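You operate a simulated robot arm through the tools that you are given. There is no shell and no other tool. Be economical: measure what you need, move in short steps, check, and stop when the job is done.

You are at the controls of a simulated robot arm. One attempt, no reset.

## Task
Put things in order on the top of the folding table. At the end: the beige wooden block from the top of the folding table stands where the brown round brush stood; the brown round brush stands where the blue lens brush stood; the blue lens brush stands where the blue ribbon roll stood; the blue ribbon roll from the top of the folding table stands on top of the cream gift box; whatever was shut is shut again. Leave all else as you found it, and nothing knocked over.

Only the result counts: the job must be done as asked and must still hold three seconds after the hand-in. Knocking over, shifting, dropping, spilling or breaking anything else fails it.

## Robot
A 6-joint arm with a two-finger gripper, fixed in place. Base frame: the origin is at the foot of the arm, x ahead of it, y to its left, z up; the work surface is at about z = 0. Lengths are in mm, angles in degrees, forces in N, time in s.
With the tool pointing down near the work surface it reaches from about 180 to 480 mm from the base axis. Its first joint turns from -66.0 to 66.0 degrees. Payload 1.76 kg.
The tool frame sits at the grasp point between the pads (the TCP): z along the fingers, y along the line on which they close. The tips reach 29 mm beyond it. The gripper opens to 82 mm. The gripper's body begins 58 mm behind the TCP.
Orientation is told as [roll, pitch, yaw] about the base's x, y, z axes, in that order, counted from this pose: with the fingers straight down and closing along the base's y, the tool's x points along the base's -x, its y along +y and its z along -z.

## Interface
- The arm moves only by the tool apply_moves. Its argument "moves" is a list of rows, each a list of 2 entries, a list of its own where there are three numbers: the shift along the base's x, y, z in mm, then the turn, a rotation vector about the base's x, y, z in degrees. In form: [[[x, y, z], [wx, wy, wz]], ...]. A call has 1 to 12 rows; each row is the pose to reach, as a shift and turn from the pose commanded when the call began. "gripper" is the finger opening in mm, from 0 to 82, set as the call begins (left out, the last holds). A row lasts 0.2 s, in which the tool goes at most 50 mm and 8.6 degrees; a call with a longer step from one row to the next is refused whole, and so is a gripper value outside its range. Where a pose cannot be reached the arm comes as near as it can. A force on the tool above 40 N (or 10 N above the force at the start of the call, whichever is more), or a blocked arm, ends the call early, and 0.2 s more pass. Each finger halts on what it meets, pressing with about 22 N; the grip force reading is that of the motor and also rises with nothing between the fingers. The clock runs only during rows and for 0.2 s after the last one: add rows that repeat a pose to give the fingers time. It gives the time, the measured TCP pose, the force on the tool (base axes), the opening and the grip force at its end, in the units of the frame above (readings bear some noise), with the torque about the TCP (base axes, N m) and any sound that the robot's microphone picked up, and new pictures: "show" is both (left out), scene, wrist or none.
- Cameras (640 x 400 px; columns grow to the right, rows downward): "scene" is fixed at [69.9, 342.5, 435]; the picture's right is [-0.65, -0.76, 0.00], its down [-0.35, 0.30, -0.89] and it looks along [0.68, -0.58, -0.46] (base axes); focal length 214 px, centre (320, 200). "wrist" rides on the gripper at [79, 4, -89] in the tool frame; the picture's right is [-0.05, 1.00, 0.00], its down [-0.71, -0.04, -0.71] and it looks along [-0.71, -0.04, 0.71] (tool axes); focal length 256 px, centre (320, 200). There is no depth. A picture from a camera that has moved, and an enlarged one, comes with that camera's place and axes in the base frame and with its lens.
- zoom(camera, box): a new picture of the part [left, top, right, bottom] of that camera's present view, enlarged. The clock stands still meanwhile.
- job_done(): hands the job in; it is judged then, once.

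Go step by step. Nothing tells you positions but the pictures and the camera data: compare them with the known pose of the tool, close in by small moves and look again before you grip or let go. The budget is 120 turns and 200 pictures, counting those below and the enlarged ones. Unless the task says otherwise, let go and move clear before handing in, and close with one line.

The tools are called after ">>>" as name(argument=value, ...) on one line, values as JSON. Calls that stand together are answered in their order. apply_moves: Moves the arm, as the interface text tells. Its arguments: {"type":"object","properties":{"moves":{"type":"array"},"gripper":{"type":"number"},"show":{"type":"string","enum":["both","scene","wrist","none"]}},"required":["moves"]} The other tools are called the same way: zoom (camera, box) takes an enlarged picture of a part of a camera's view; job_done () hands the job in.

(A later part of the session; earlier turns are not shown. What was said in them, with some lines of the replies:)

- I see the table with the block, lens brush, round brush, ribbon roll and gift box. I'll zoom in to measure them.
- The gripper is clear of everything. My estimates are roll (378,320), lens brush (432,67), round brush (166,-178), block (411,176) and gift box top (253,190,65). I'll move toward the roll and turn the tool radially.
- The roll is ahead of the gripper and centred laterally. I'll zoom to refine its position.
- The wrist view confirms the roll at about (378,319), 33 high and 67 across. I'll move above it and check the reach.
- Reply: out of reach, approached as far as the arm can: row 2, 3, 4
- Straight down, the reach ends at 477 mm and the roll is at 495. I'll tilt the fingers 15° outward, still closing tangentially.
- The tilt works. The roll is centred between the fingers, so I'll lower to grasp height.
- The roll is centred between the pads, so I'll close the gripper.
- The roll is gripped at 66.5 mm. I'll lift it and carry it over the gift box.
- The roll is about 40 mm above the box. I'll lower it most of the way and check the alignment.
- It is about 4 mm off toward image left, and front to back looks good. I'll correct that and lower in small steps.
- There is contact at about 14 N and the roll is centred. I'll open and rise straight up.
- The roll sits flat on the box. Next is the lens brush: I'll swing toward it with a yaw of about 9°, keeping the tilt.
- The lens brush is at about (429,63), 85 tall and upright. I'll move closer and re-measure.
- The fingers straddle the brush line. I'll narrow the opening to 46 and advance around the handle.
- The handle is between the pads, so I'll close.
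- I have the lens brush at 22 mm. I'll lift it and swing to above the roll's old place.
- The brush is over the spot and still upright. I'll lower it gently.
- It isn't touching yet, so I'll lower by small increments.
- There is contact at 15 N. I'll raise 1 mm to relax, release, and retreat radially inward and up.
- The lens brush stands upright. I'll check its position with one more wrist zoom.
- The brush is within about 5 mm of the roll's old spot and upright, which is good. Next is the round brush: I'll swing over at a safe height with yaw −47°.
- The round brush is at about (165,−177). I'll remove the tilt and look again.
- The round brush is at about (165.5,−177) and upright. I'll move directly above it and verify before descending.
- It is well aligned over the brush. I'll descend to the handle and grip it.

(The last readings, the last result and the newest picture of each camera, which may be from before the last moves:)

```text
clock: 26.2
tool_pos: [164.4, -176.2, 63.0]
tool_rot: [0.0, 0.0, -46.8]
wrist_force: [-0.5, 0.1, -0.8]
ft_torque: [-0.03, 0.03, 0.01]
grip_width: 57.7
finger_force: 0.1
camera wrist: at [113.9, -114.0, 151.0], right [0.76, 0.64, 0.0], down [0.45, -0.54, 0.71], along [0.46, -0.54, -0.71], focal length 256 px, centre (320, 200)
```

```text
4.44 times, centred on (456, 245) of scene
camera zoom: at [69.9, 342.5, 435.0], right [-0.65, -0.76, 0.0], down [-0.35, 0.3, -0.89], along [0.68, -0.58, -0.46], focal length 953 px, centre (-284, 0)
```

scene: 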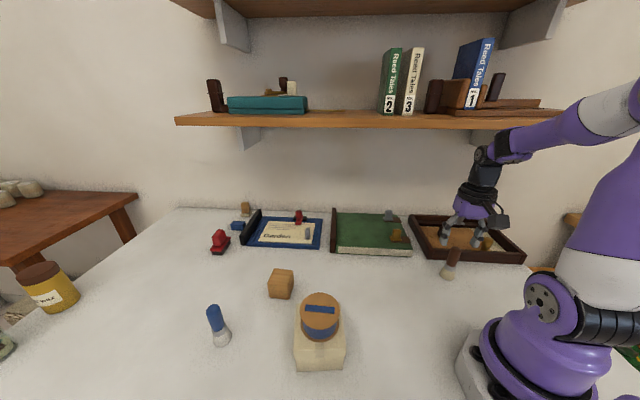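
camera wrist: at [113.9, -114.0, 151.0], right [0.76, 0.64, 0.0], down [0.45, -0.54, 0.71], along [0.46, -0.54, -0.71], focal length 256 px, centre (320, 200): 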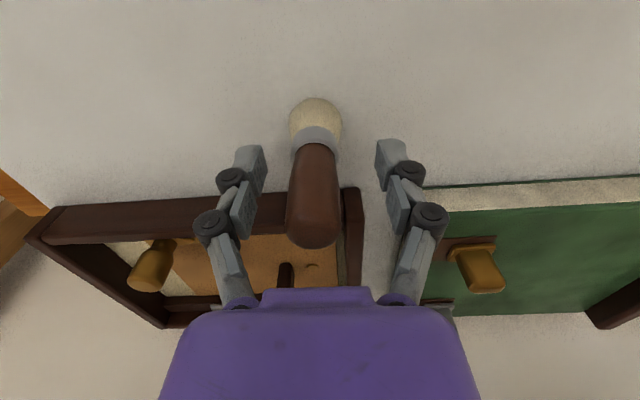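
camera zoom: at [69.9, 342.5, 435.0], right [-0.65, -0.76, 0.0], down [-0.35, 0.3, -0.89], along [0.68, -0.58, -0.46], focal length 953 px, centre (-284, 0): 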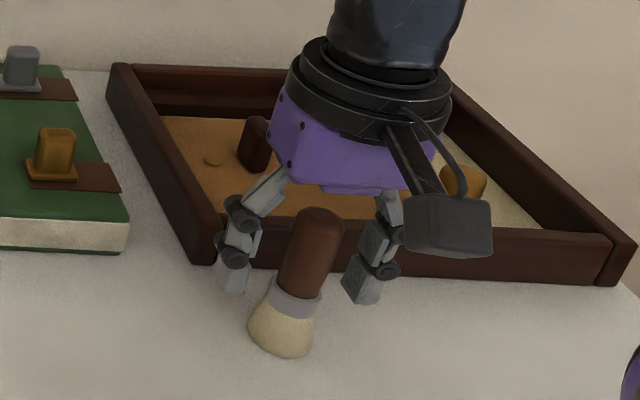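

The handle is centred to about 2 mm. I'll nudge and close.

>>> apply_moves(moves=[[[-1.5, -1.3, 0], [0, 0, 0]], [[-1.5, -1.3, 0], [0, 0, 0]]], show="none")

>>> apply_moves(moves=[[[0, 0, 0], [0, 0, 0]], [[0, 0, 0], [0, 0, 0]], [[0, 0, 0], [0, 0, 0]]], gripper=12, show="wrist")

```text
clock: 26.8
tool_pos: [164.7, -176.0, 63.0]
tool_rot: [0.1, -0.1, -46.8]
wrist_force: [-0.3, -0.2, 0.1]
ft_torque: [0.03, 0.0, 0.0]
grip_width: 57.9
finger_force: 0.1
```

```text
clock: 27.6
tool_pos: [165.8, -177.4, 62.7]
tool_rot: [0.1, -0.1, -46.8]
wrist_force: [-0.5, -1.3, 7.8]
ft_torque: [-0.13, -0.03, -0.07]
grip_width: 23.1
finger_force: 21.7
camera wrist: at [113.0, -115.7, 152.3], right [0.76, 0.64, 0.0], down [0.45, -0.54, 0.71], along [0.46, -0.54, -0.7], focal length 256 px, centre (320, 200)
```

wrist: 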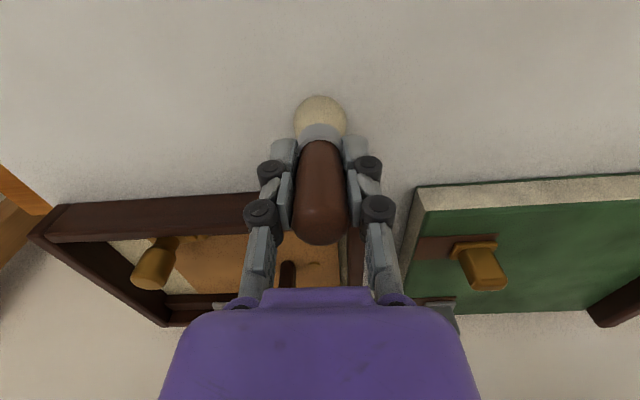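

I have the round brush at 23 mm. I'll lift it high and swing to the lens brush's old place.

>>> apply_moves(moves=[[[0, 0, 40], [0, 0, 0]], [[0, 0, 80], [0, 0, 0]], [[33, 30, 85], [0, 0, 6.9]], [[66, 60, 85], [0, 0, 13.8]], [[99, 90, 85], [0, 0, 20.7]], [[132, 120, 85], [0, 0, 27.6]], [[165, 150, 85], [0, 0, 34.5]], [[198, 180, 85], [0, 0, 41.4]], [[231, 210, 85], [0, 0, 48.3]], [[264, 240, 80], [0, 0, 55.2]], [[264, 240, 60], [0, 0, 55.2]], [[264, 240, 60], [0, 0, 55.2]]])

>>> zoom(camera="scene", box=[260, 200, 370, 290])

```text
clock: 30.2
tool_pos: [431.7, 63.4, 124.2]
tool_rot: [0.1, -0.1, 8.4]
wrist_force: [-0.4, 0.1, -0.6]
ft_torque: [-0.02, 0.02, -0.01]
grip_width: 22.6
finger_force: 22.1
camera wrist: at [351.7, 57.4, 212.8], right [-0.09, 1.0, 0.0], down [0.7, 0.06, 0.71], along [0.7, 0.07, -0.71], focal length 256 px, centre (320, 200)
```

scene: 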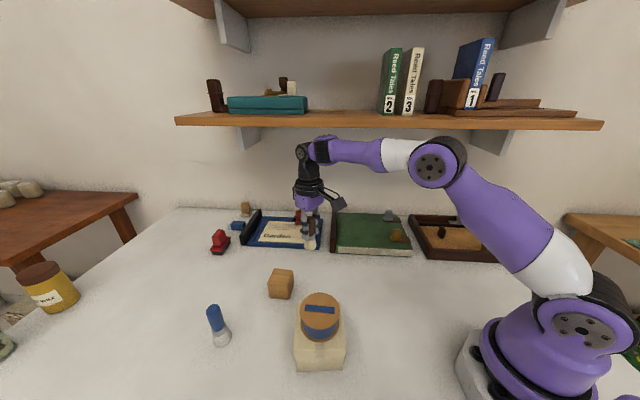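
wrist: 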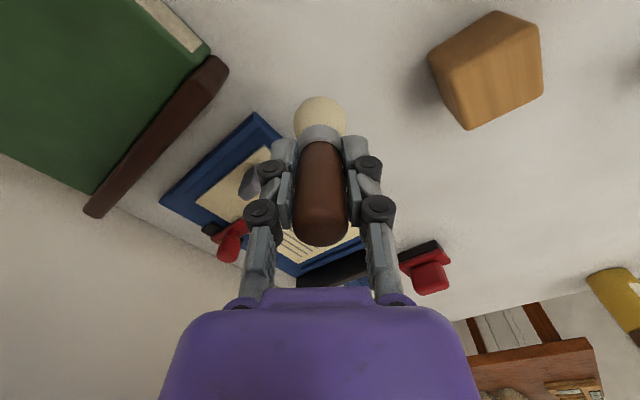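

```text
4.44 times, centred on (315, 245) of scene
camera zoom: at [69.9, 342.5, 435.0], right [-0.65, -0.76, 0.0], down [-0.35, 0.3, -0.89], along [0.68, -0.58, -0.46], focal length 953 px, centre (342, 0)
```

zoom: 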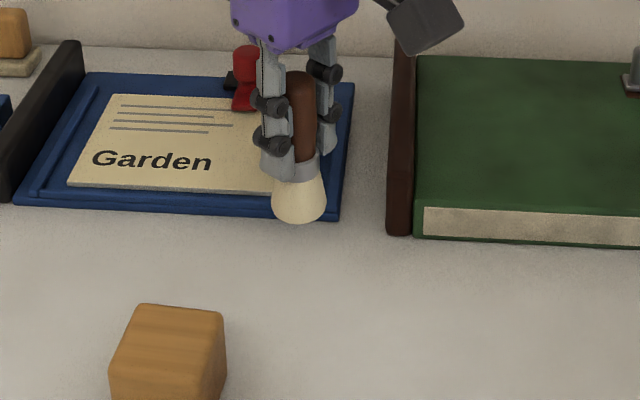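

It is over the spot. I'll lower gradually.

>>> apply_moves(moves=[[[0, 0, -25], [0, 0, 0]], [[0, 0, -50], [0, 0, 0]], [[0, 0, -57], [0, 0, 0]], [[0, 0, -59], [0, 0, 0]], [[0, 0, -59], [0, 0, 0]]], show="none")

>>> zoom(camera="scene", box=[260, 200, 370, 290])

```text
clock: 31.4
tool_pos: [430.3, 61.4, 66.2]
tool_rot: [0.0, -0.1, 8.4]
wrist_force: [-0.6, -0.3, 0.0]
ft_torque: [0.03, 0.02, 0.02]
grip_width: 22.9
finger_force: 21.6
```

```text
4.44 times, centred on (315, 245) of scene
camera zoom: at [69.9, 342.5, 435.0], right [-0.65, -0.76, 0.0], down [-0.35, 0.3, -0.89], along [0.68, -0.58, -0.46], focal length 953 px, centre (342, 0)
```

zoom: 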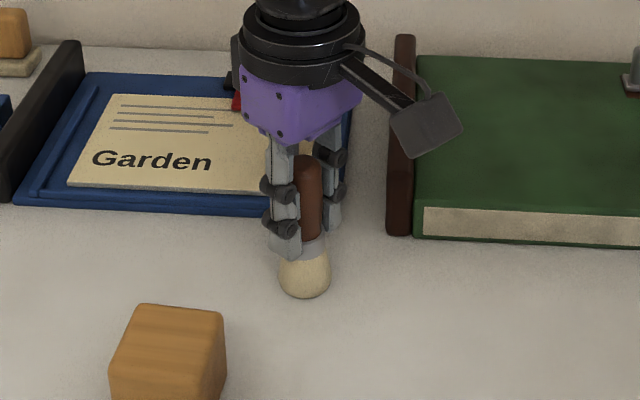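

The position matches the old lens-brush spot almost exactly. I'll lower a few mm to contact.

>>> apply_moves(moves=[[[0, 0, -1.5], [0, 0, 0]], [[0, 0, -2.5], [0, 0, 0]], [[0, 0, -2.5], [0, 0, 0]]], show="none")

```text
clock: 32.2
tool_pos: [429.7, 62.2, 64.3]
tool_rot: [0.1, -0.2, 8.5]
wrist_force: [-3.3, 2.2, 14.2]
ft_torque: [0.05, 0.16, -0.01]
grip_width: 23.0
finger_force: 21.8
```

There is contact at about 14 N. I'll relax 1 mm, open, and rise.

>>> apply_moves(moves=[[[0, 0, 1], [0, 0, 0]], [[0, 0, 1], [0, 0, 0]]], gripper=50, show="none")

>>> apply_moves(moves=[[[0, 0, 35], [0, 0, 0]], [[0, 0, 75], [0, 0, 0]], [[-20, 30, 95], [0, 0, 5]], [[-40, 60, 95], [0, 0, 10]], [[-50, 90, 95], [0, 0, 14.5]], [[-50, 90, 95], [0, 0, 14.5]]], gripper=82)

>>> zoom(camera="scene", box=[260, 200, 370, 290])

```text
clock: 32.8
tool_pos: [428.0, 62.3, 63.2]
tool_rot: [0.0, -0.1, 8.4]
wrist_force: [-0.2, -0.6, -0.1]
ft_torque: [-0.03, -0.02, 0.0]
grip_width: 50.0
finger_force: 0.1
```

```text
clock: 34.2
tool_pos: [377.7, 151.9, 158.2]
tool_rot: [0.2, -0.1, 22.8]
wrist_force: [0.1, 0.0, 1.1]
ft_torque: [-0.01, -0.01, 0.01]
grip_width: 81.8
finger_force: 0.1
camera wrist: at [302.6, 125.8, 246.9], right [-0.34, 0.94, 0.0], down [0.66, 0.24, 0.71], along [0.67, 0.24, -0.71], focal length 256 px, centre (320, 200)
```

scene: 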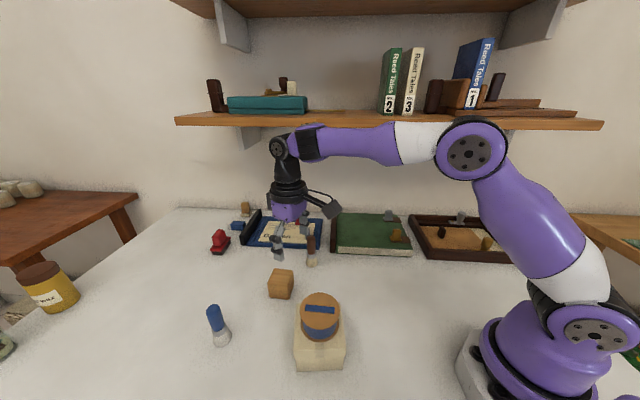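
wrist: 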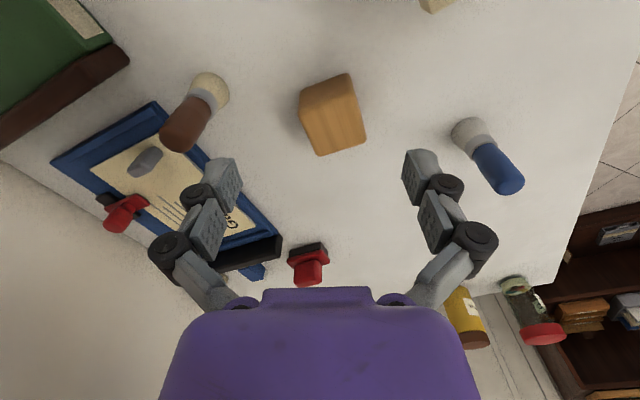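

```text
4.44 times, centred on (315, 245) of scene
camera zoom: at [69.9, 342.5, 435.0], right [-0.65, -0.76, 0.0], down [-0.35, 0.3, -0.89], along [0.68, -0.58, -0.46], focal length 953 px, centre (342, 0)
```

zoom: 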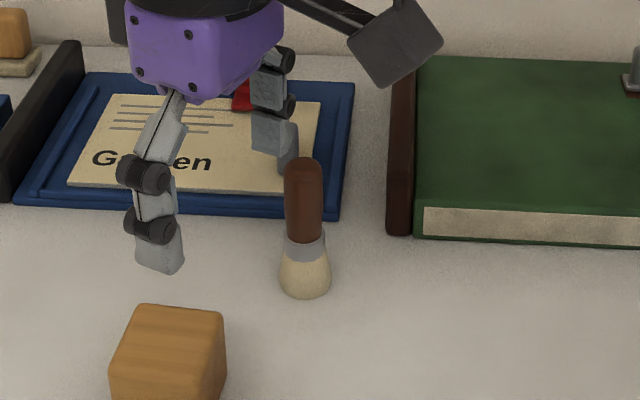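

The round brush stands where it should. Now I'll zoom on the block to get its position and orientation.

>>> zoom(camera="wrist", box=[280, 60, 384, 164])

>>> zoom(camera="scene", box=[256, 255, 304, 303])

```text
3.85 times, centred on (332, 112) of wrist
camera zoom: at [302.6, 125.8, 246.9], right [-0.34, 0.94, 0.0], down [0.66, 0.24, 0.71], along [0.67, 0.24, -0.71], focal length 985 px, centre (274, 538)
```

zoom: 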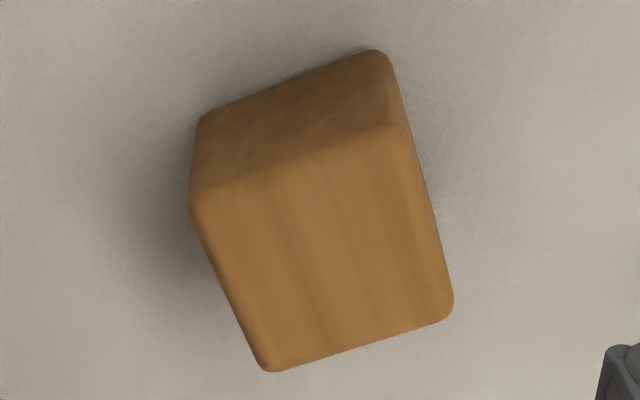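

```text
8.33 times, centred on (280, 279) of scene
camera zoom: at [69.9, 342.5, 435.0], right [-0.65, -0.76, 0.0], down [-0.35, 0.3, -0.89], along [0.68, -0.58, -0.46], focal length 1787 px, centre (653, -458)
```

zoom: 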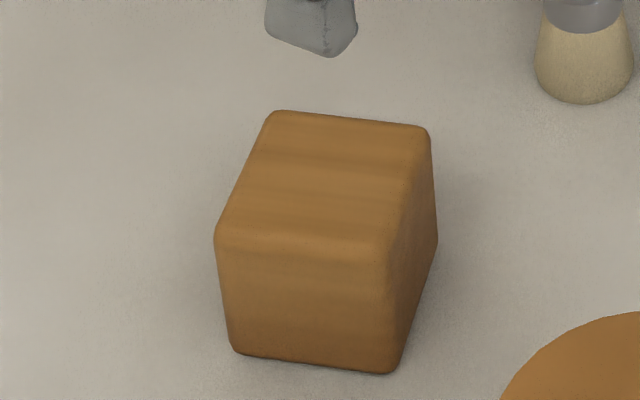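

The block's centre is about (405.5,175.5), roughly 46 mm across, with its faces at about 40°. I'll align the yaw to 40° and hover above it.

>>> apply_moves(moves=[[[9, 8, -20], [0, 0, 6]], [[18, 16, -40], [0, 0, 12]], [[27.7, 23.3, -60], [0, 0, 17.2]], [[27.7, 23.3, -60], [0, 0, 17.2]]])

>>> zoom(camera="scene", box=[230, 220, 330, 310])

```text
clock: 35.2
tool_pos: [405.4, 176.8, 99.0]
tool_rot: [0.1, -0.2, 40.2]
wrist_force: [0.3, -0.2, 1.3]
ft_torque: [-0.02, 0.01, 0.0]
grip_width: 82.4
finger_force: 0.1
camera wrist: at [342.0, 129.0, 187.6], right [-0.6, 0.8, 0.0], down [0.56, 0.42, 0.71], along [0.56, 0.43, -0.71], focal length 256 px, centre (320, 200)
```

scene: 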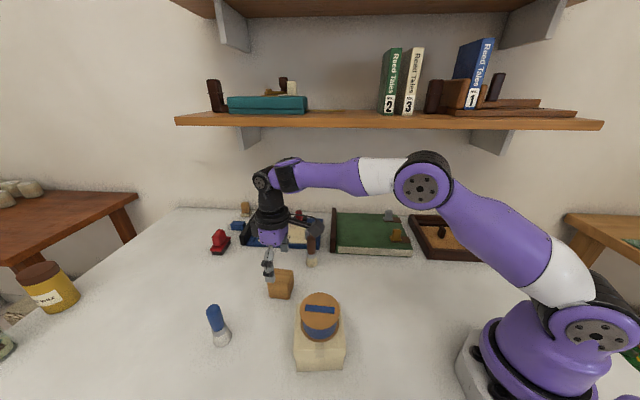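
wrist: 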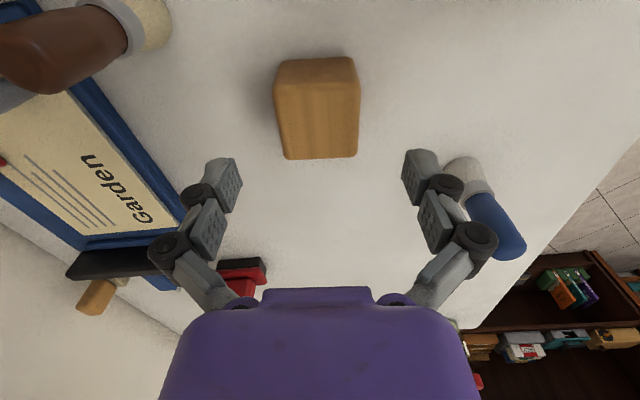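

```text
4.44 times, centred on (280, 265) of scene
camera zoom: at [69.9, 342.5, 435.0], right [-0.65, -0.76, 0.0], down [-0.35, 0.3, -0.89], along [0.68, -0.58, -0.46], focal length 953 px, centre (498, -89)
```

zoom: 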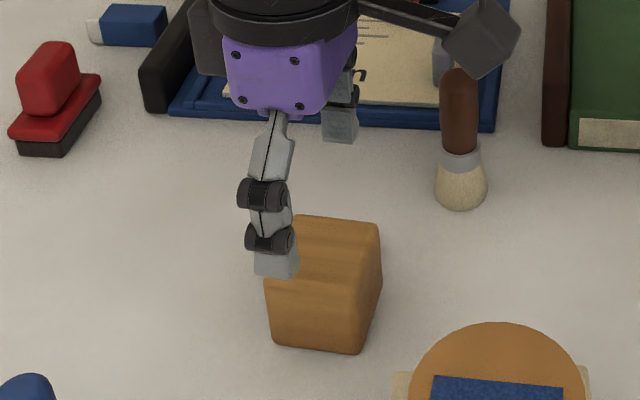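

It is well aligned. I'll descend around the block.

>>> apply_moves(moves=[[[0, 0, -22], [0, 0, 0]], [[0, 0, -44], [0, 0, 0]], [[0, 0, -63], [0, 0, 0]], [[0, 0, -63], [0, 0, 0]]], show="wrist")

>>> zoom(camera="scene", box=[230, 220, 330, 310])

```text
clock: 36.2
tool_pos: [406.5, 175.8, 34.8]
tool_rot: [0.1, -0.1, 40.1]
wrist_force: [-0.6, -0.1, 0.7]
ft_torque: [-0.01, -0.02, 0.0]
grip_width: 82.1
finger_force: 0.1
camera wrist: at [342.6, 128.2, 124.2], right [-0.6, 0.8, 0.0], down [0.56, 0.42, 0.71], along [0.56, 0.43, -0.71], focal length 256 px, centre (320, 200)
```

wrist: 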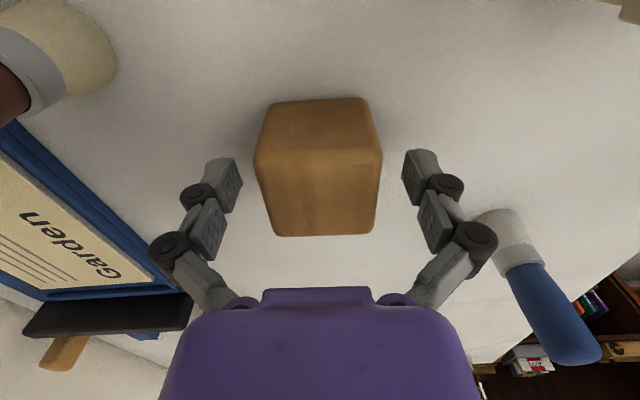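

```text
4.44 times, centred on (280, 265) of scene
camera zoom: at [69.9, 342.5, 435.0], right [-0.65, -0.76, 0.0], down [-0.35, 0.3, -0.89], along [0.68, -0.58, -0.46], focal length 953 px, centre (498, -89)
```

zoom: 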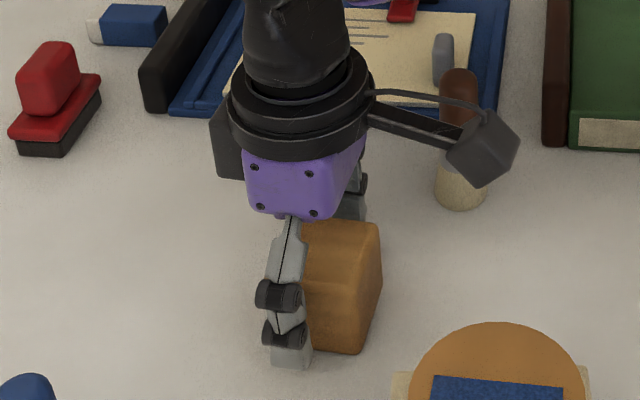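

The block is centred between the fingers, so I'll close.

>>> apply_moves(moves=[[[0, 0, 0], [0, 0, 0]], [[0, 0, 0], [0, 0, 0]], [[0, 0, 0], [0, 0, 0]]], gripper=34, show="wrist")

```text
clock: 37.0
tool_pos: [405.9, 175.3, 35.4]
tool_rot: [0.1, -0.2, 40.1]
wrist_force: [1.8, 0.4, 6.6]
ft_torque: [-0.13, -0.14, 0.1]
grip_width: 49.6
finger_force: 22.1
camera wrist: at [342.8, 128.3, 124.7], right [-0.6, 0.8, 0.0], down [0.56, 0.42, 0.71], along [0.57, 0.43, -0.7], focal length 256 px, centre (320, 200)
```

wrist: 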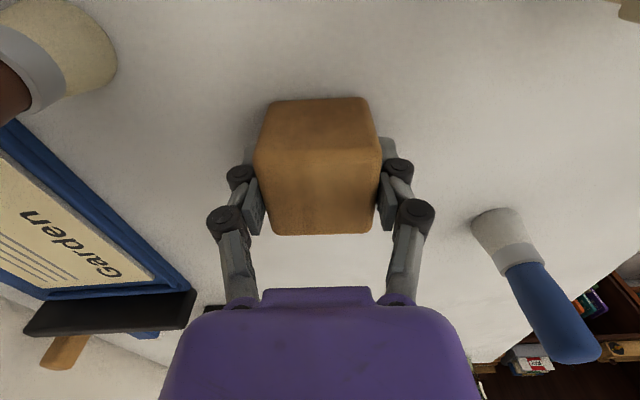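

I have the block at 49.6 mm. I'll lift it high first, then swing over with a 90° turn.

>>> apply_moves(moves=[[[0, 0, 35], [0, 0, 0]], [[0, 0, 75], [0, 0, 0]], [[-10, -10, 110], [0, 0, 0]], [[-10, -10, 110], [0, 0, 0]]], show="none")

>>> apply_moves(moves=[[[-21, -31, 0], [0, 0, -8.2]], [[-42, -62, 0], [0, 0, -16.4]], [[-63, -93, 0], [0, 0, -24.6]], [[-84, -124, 0], [0, 0, -32.8]], [[-105, -155, 0], [0, 0, -41]], [[-126, -187, 0], [0, 0, -49.2]], [[-147, -218, 0], [0, 0, -57.4]], [[-168, -249, 0], [0, 0, -65.6]], [[-189, -280, 0], [0, 0, -73.8]], [[-210, -311, 0], [0, 0, -82]], [[-231.2, -342.3, 0], [0, 0, -90]], [[-231.2, -342.3, 0], [0, 0, -90]]])

>>> zoom(camera="scene", box=[400, 200, 512, 290])

```text
clock: 38.0
tool_pos: [396.2, 164.1, 147.1]
tool_rot: [0.1, -0.1, 40.0]
wrist_force: [0.3, -0.7, -1.2]
ft_torque: [0.0, 0.04, -0.02]
grip_width: 49.5
finger_force: 21.9
```

```text
clock: 40.6
tool_pos: [166.0, -176.8, 143.8]
tool_rot: [0.2, -0.1, -49.9]
wrist_force: [-0.6, 0.0, -0.9]
ft_torque: [0.01, 0.0, 0.02]
grip_width: 49.3
finger_force: 22.2
camera wrist: at [117.2, -113.0, 233.2], right [0.8, 0.6, 0.0], down [0.42, -0.56, 0.71], along [0.43, -0.57, -0.71], focal length 256 px, centre (320, 200)
```

scene: 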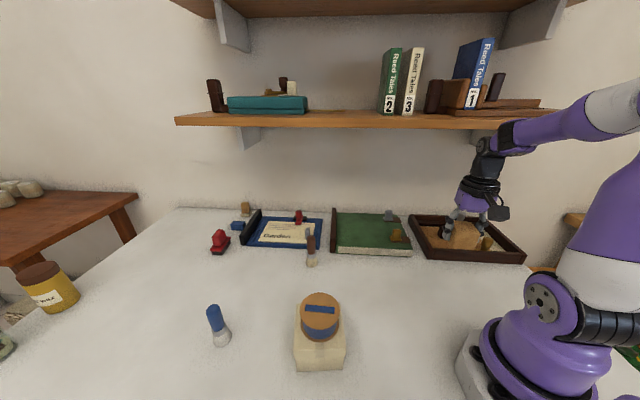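
wrist: 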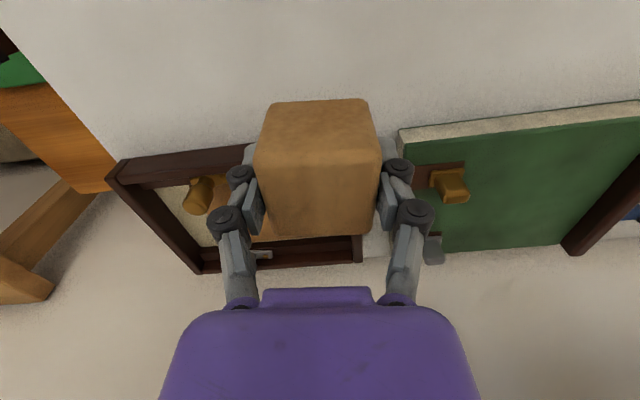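

```text
4.44 times, centred on (456, 245) of scene
camera zoom: at [69.9, 342.5, 435.0], right [-0.65, -0.76, 0.0], down [-0.35, 0.3, -0.89], along [0.68, -0.58, -0.46], focal length 953 px, centre (-284, 0)
```

zoom: 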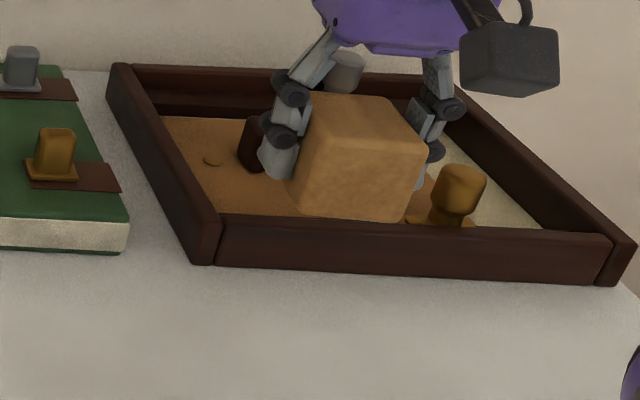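

The block is above the target. I'll lower it to just above the table.

>>> apply_moves(moves=[[[0, 0, -35], [0, 0, 0]], [[0, 0, -70], [0, 0, 0]], [[0, 0, -100], [0, 0, 0]], [[0, 0, -105], [0, 0, 0]], [[0, 0, -105], [0, 0, 0]]], show="none")

>>> zoom(camera="scene", box=[400, 200, 512, 290])

```text
clock: 41.8
tool_pos: [165.3, -177.5, 40.6]
tool_rot: [0.1, -0.1, -49.9]
wrist_force: [0.1, 0.0, -0.2]
ft_torque: [-0.04, 0.02, -0.02]
grip_width: 49.4
finger_force: 22.2
```

```text
4.44 times, centred on (456, 245) of scene
camera zoom: at [69.9, 342.5, 435.0], right [-0.65, -0.76, 0.0], down [-0.35, 0.3, -0.89], along [0.68, -0.58, -0.46], focal length 953 px, centre (-284, 0)
```

zoom: 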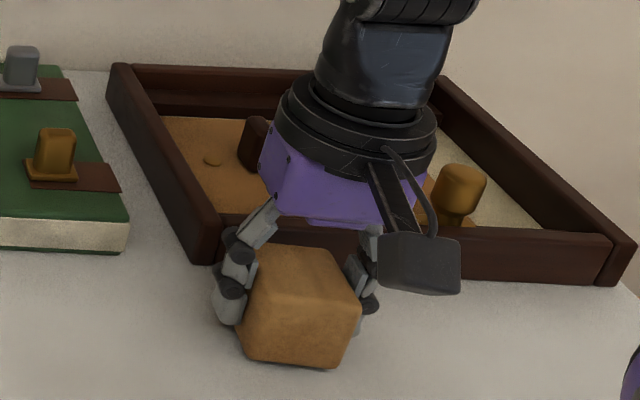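

I'll lower the last few millimetres to contact.

>>> apply_moves(moves=[[[0, 0, -2.5], [0, 0, 0]], [[0, 0, -4.5], [0, 0, 0]], [[0, 0, -5], [0, 0, 0]], [[0, 0, -5], [0, 0, 0]]], show="none")

```text
clock: 42.8
tool_pos: [165.3, -178.0, 35.7]
tool_rot: [0.1, -0.1, -49.9]
wrist_force: [-0.9, 2.7, 9.6]
ft_torque: [-0.1, 0.01, -0.03]
grip_width: 49.3
finger_force: 21.9
```

There is contact at about 10 N. I'll open and rise straight up.

>>> apply_moves(moves=[[[0, 0, 0], [0, 0, 0]], [[0, 0, 0], [0, 0, 0]]], gripper=72, show="none")

>>> apply_moves(moves=[[[0, 0, 30], [0, 0, 0]], [[0, 0, 70], [0, 0, 0]], [[0, 0, 110], [0, 0, 0]], [[10, 30, 140], [0, 0, 5]], [[20, 60, 170], [0, 0, 10]], [[30, 100, 190], [0, 0, 18]], [[30, 100, 190], [0, 0, 18]]])

>>> zoom(camera="scene", box=[400, 200, 512, 290])

>>> zoom(camera="scene", box=[180, 190, 420, 390])

```text
clock: 43.4
tool_pos: [166.1, -178.5, 35.5]
tool_rot: [0.1, -0.2, -50.0]
wrist_force: [0.2, -1.0, 0.2]
ft_torque: [-0.02, 0.02, 0.0]
grip_width: 72.1
finger_force: 0.0
```

```text
clock: 45.0
tool_pos: [197.4, -79.3, 225.1]
tool_rot: [0.1, -0.1, -31.9]
wrist_force: [-0.2, 0.4, 0.7]
ft_torque: [-0.02, -0.01, -0.01]
grip_width: 72.0
finger_force: 0.1
camera wrist: at [131.1, -32.4, 314.6], right [0.57, 0.82, 0.0], down [0.58, -0.4, 0.71], along [0.58, -0.4, -0.71], focal length 256 px, centre (320, 200)
```

scene: 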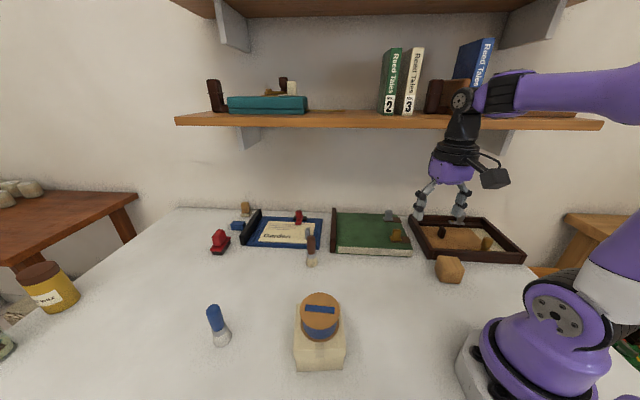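
wrist: 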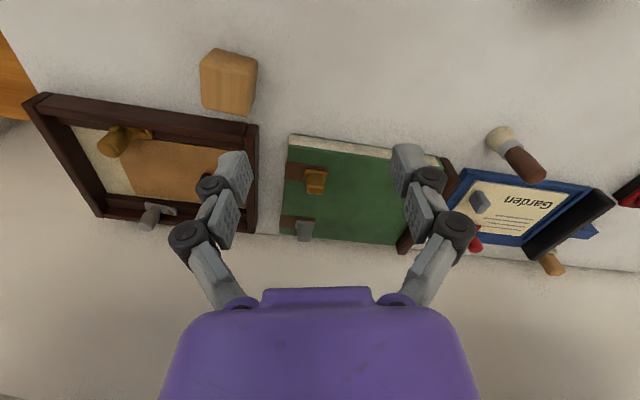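

```text
4.44 times, centred on (456, 245) of scene
camera zoom: at [69.9, 342.5, 435.0], right [-0.65, -0.76, 0.0], down [-0.35, 0.3, -0.89], along [0.68, -0.58, -0.46], focal length 953 px, centre (-284, 0)
```

zoom: 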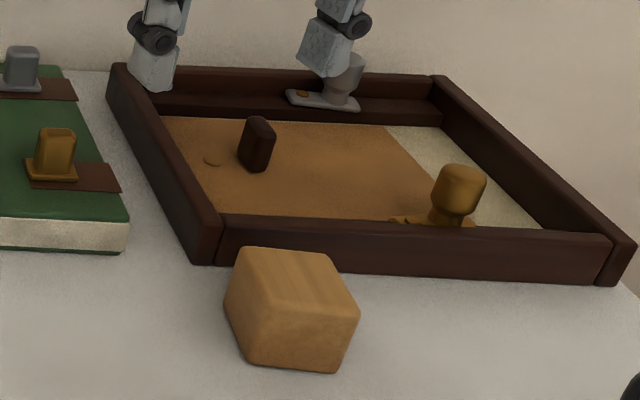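

```text
2.00 times, centred on (300, 290) of scene
camera zoom: at [69.9, 342.5, 435.0], right [-0.65, -0.76, 0.0], down [-0.35, 0.3, -0.89], along [0.68, -0.58, -0.46], focal length 429 px, centre (360, 20)
```

zoom: 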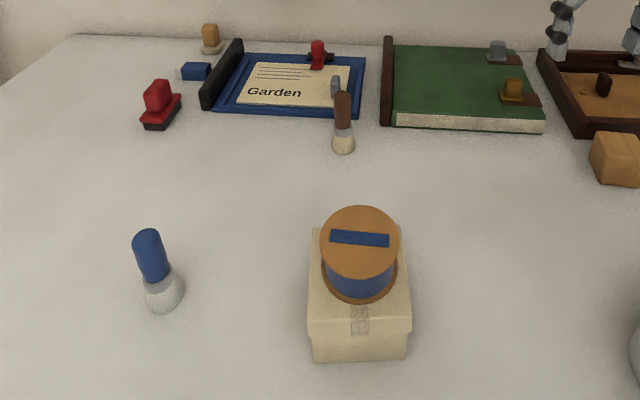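

Everything stands where it was asked to, the arm is clear and nothing else has moved. I'm handing the job in.

>>> job_done()

```text
The job is handed in.
```

All four items are in their new places and the job is handed in. The blue ribbon roll is on the gift box, the blue lens brush is on the roll's old spot (about 5 mm off by my estimate), the brown round brush is on the lens brush's spot, and the beige block is on the round brush's spot. I saw nothing else moved or knocked over, and I opened nothing.
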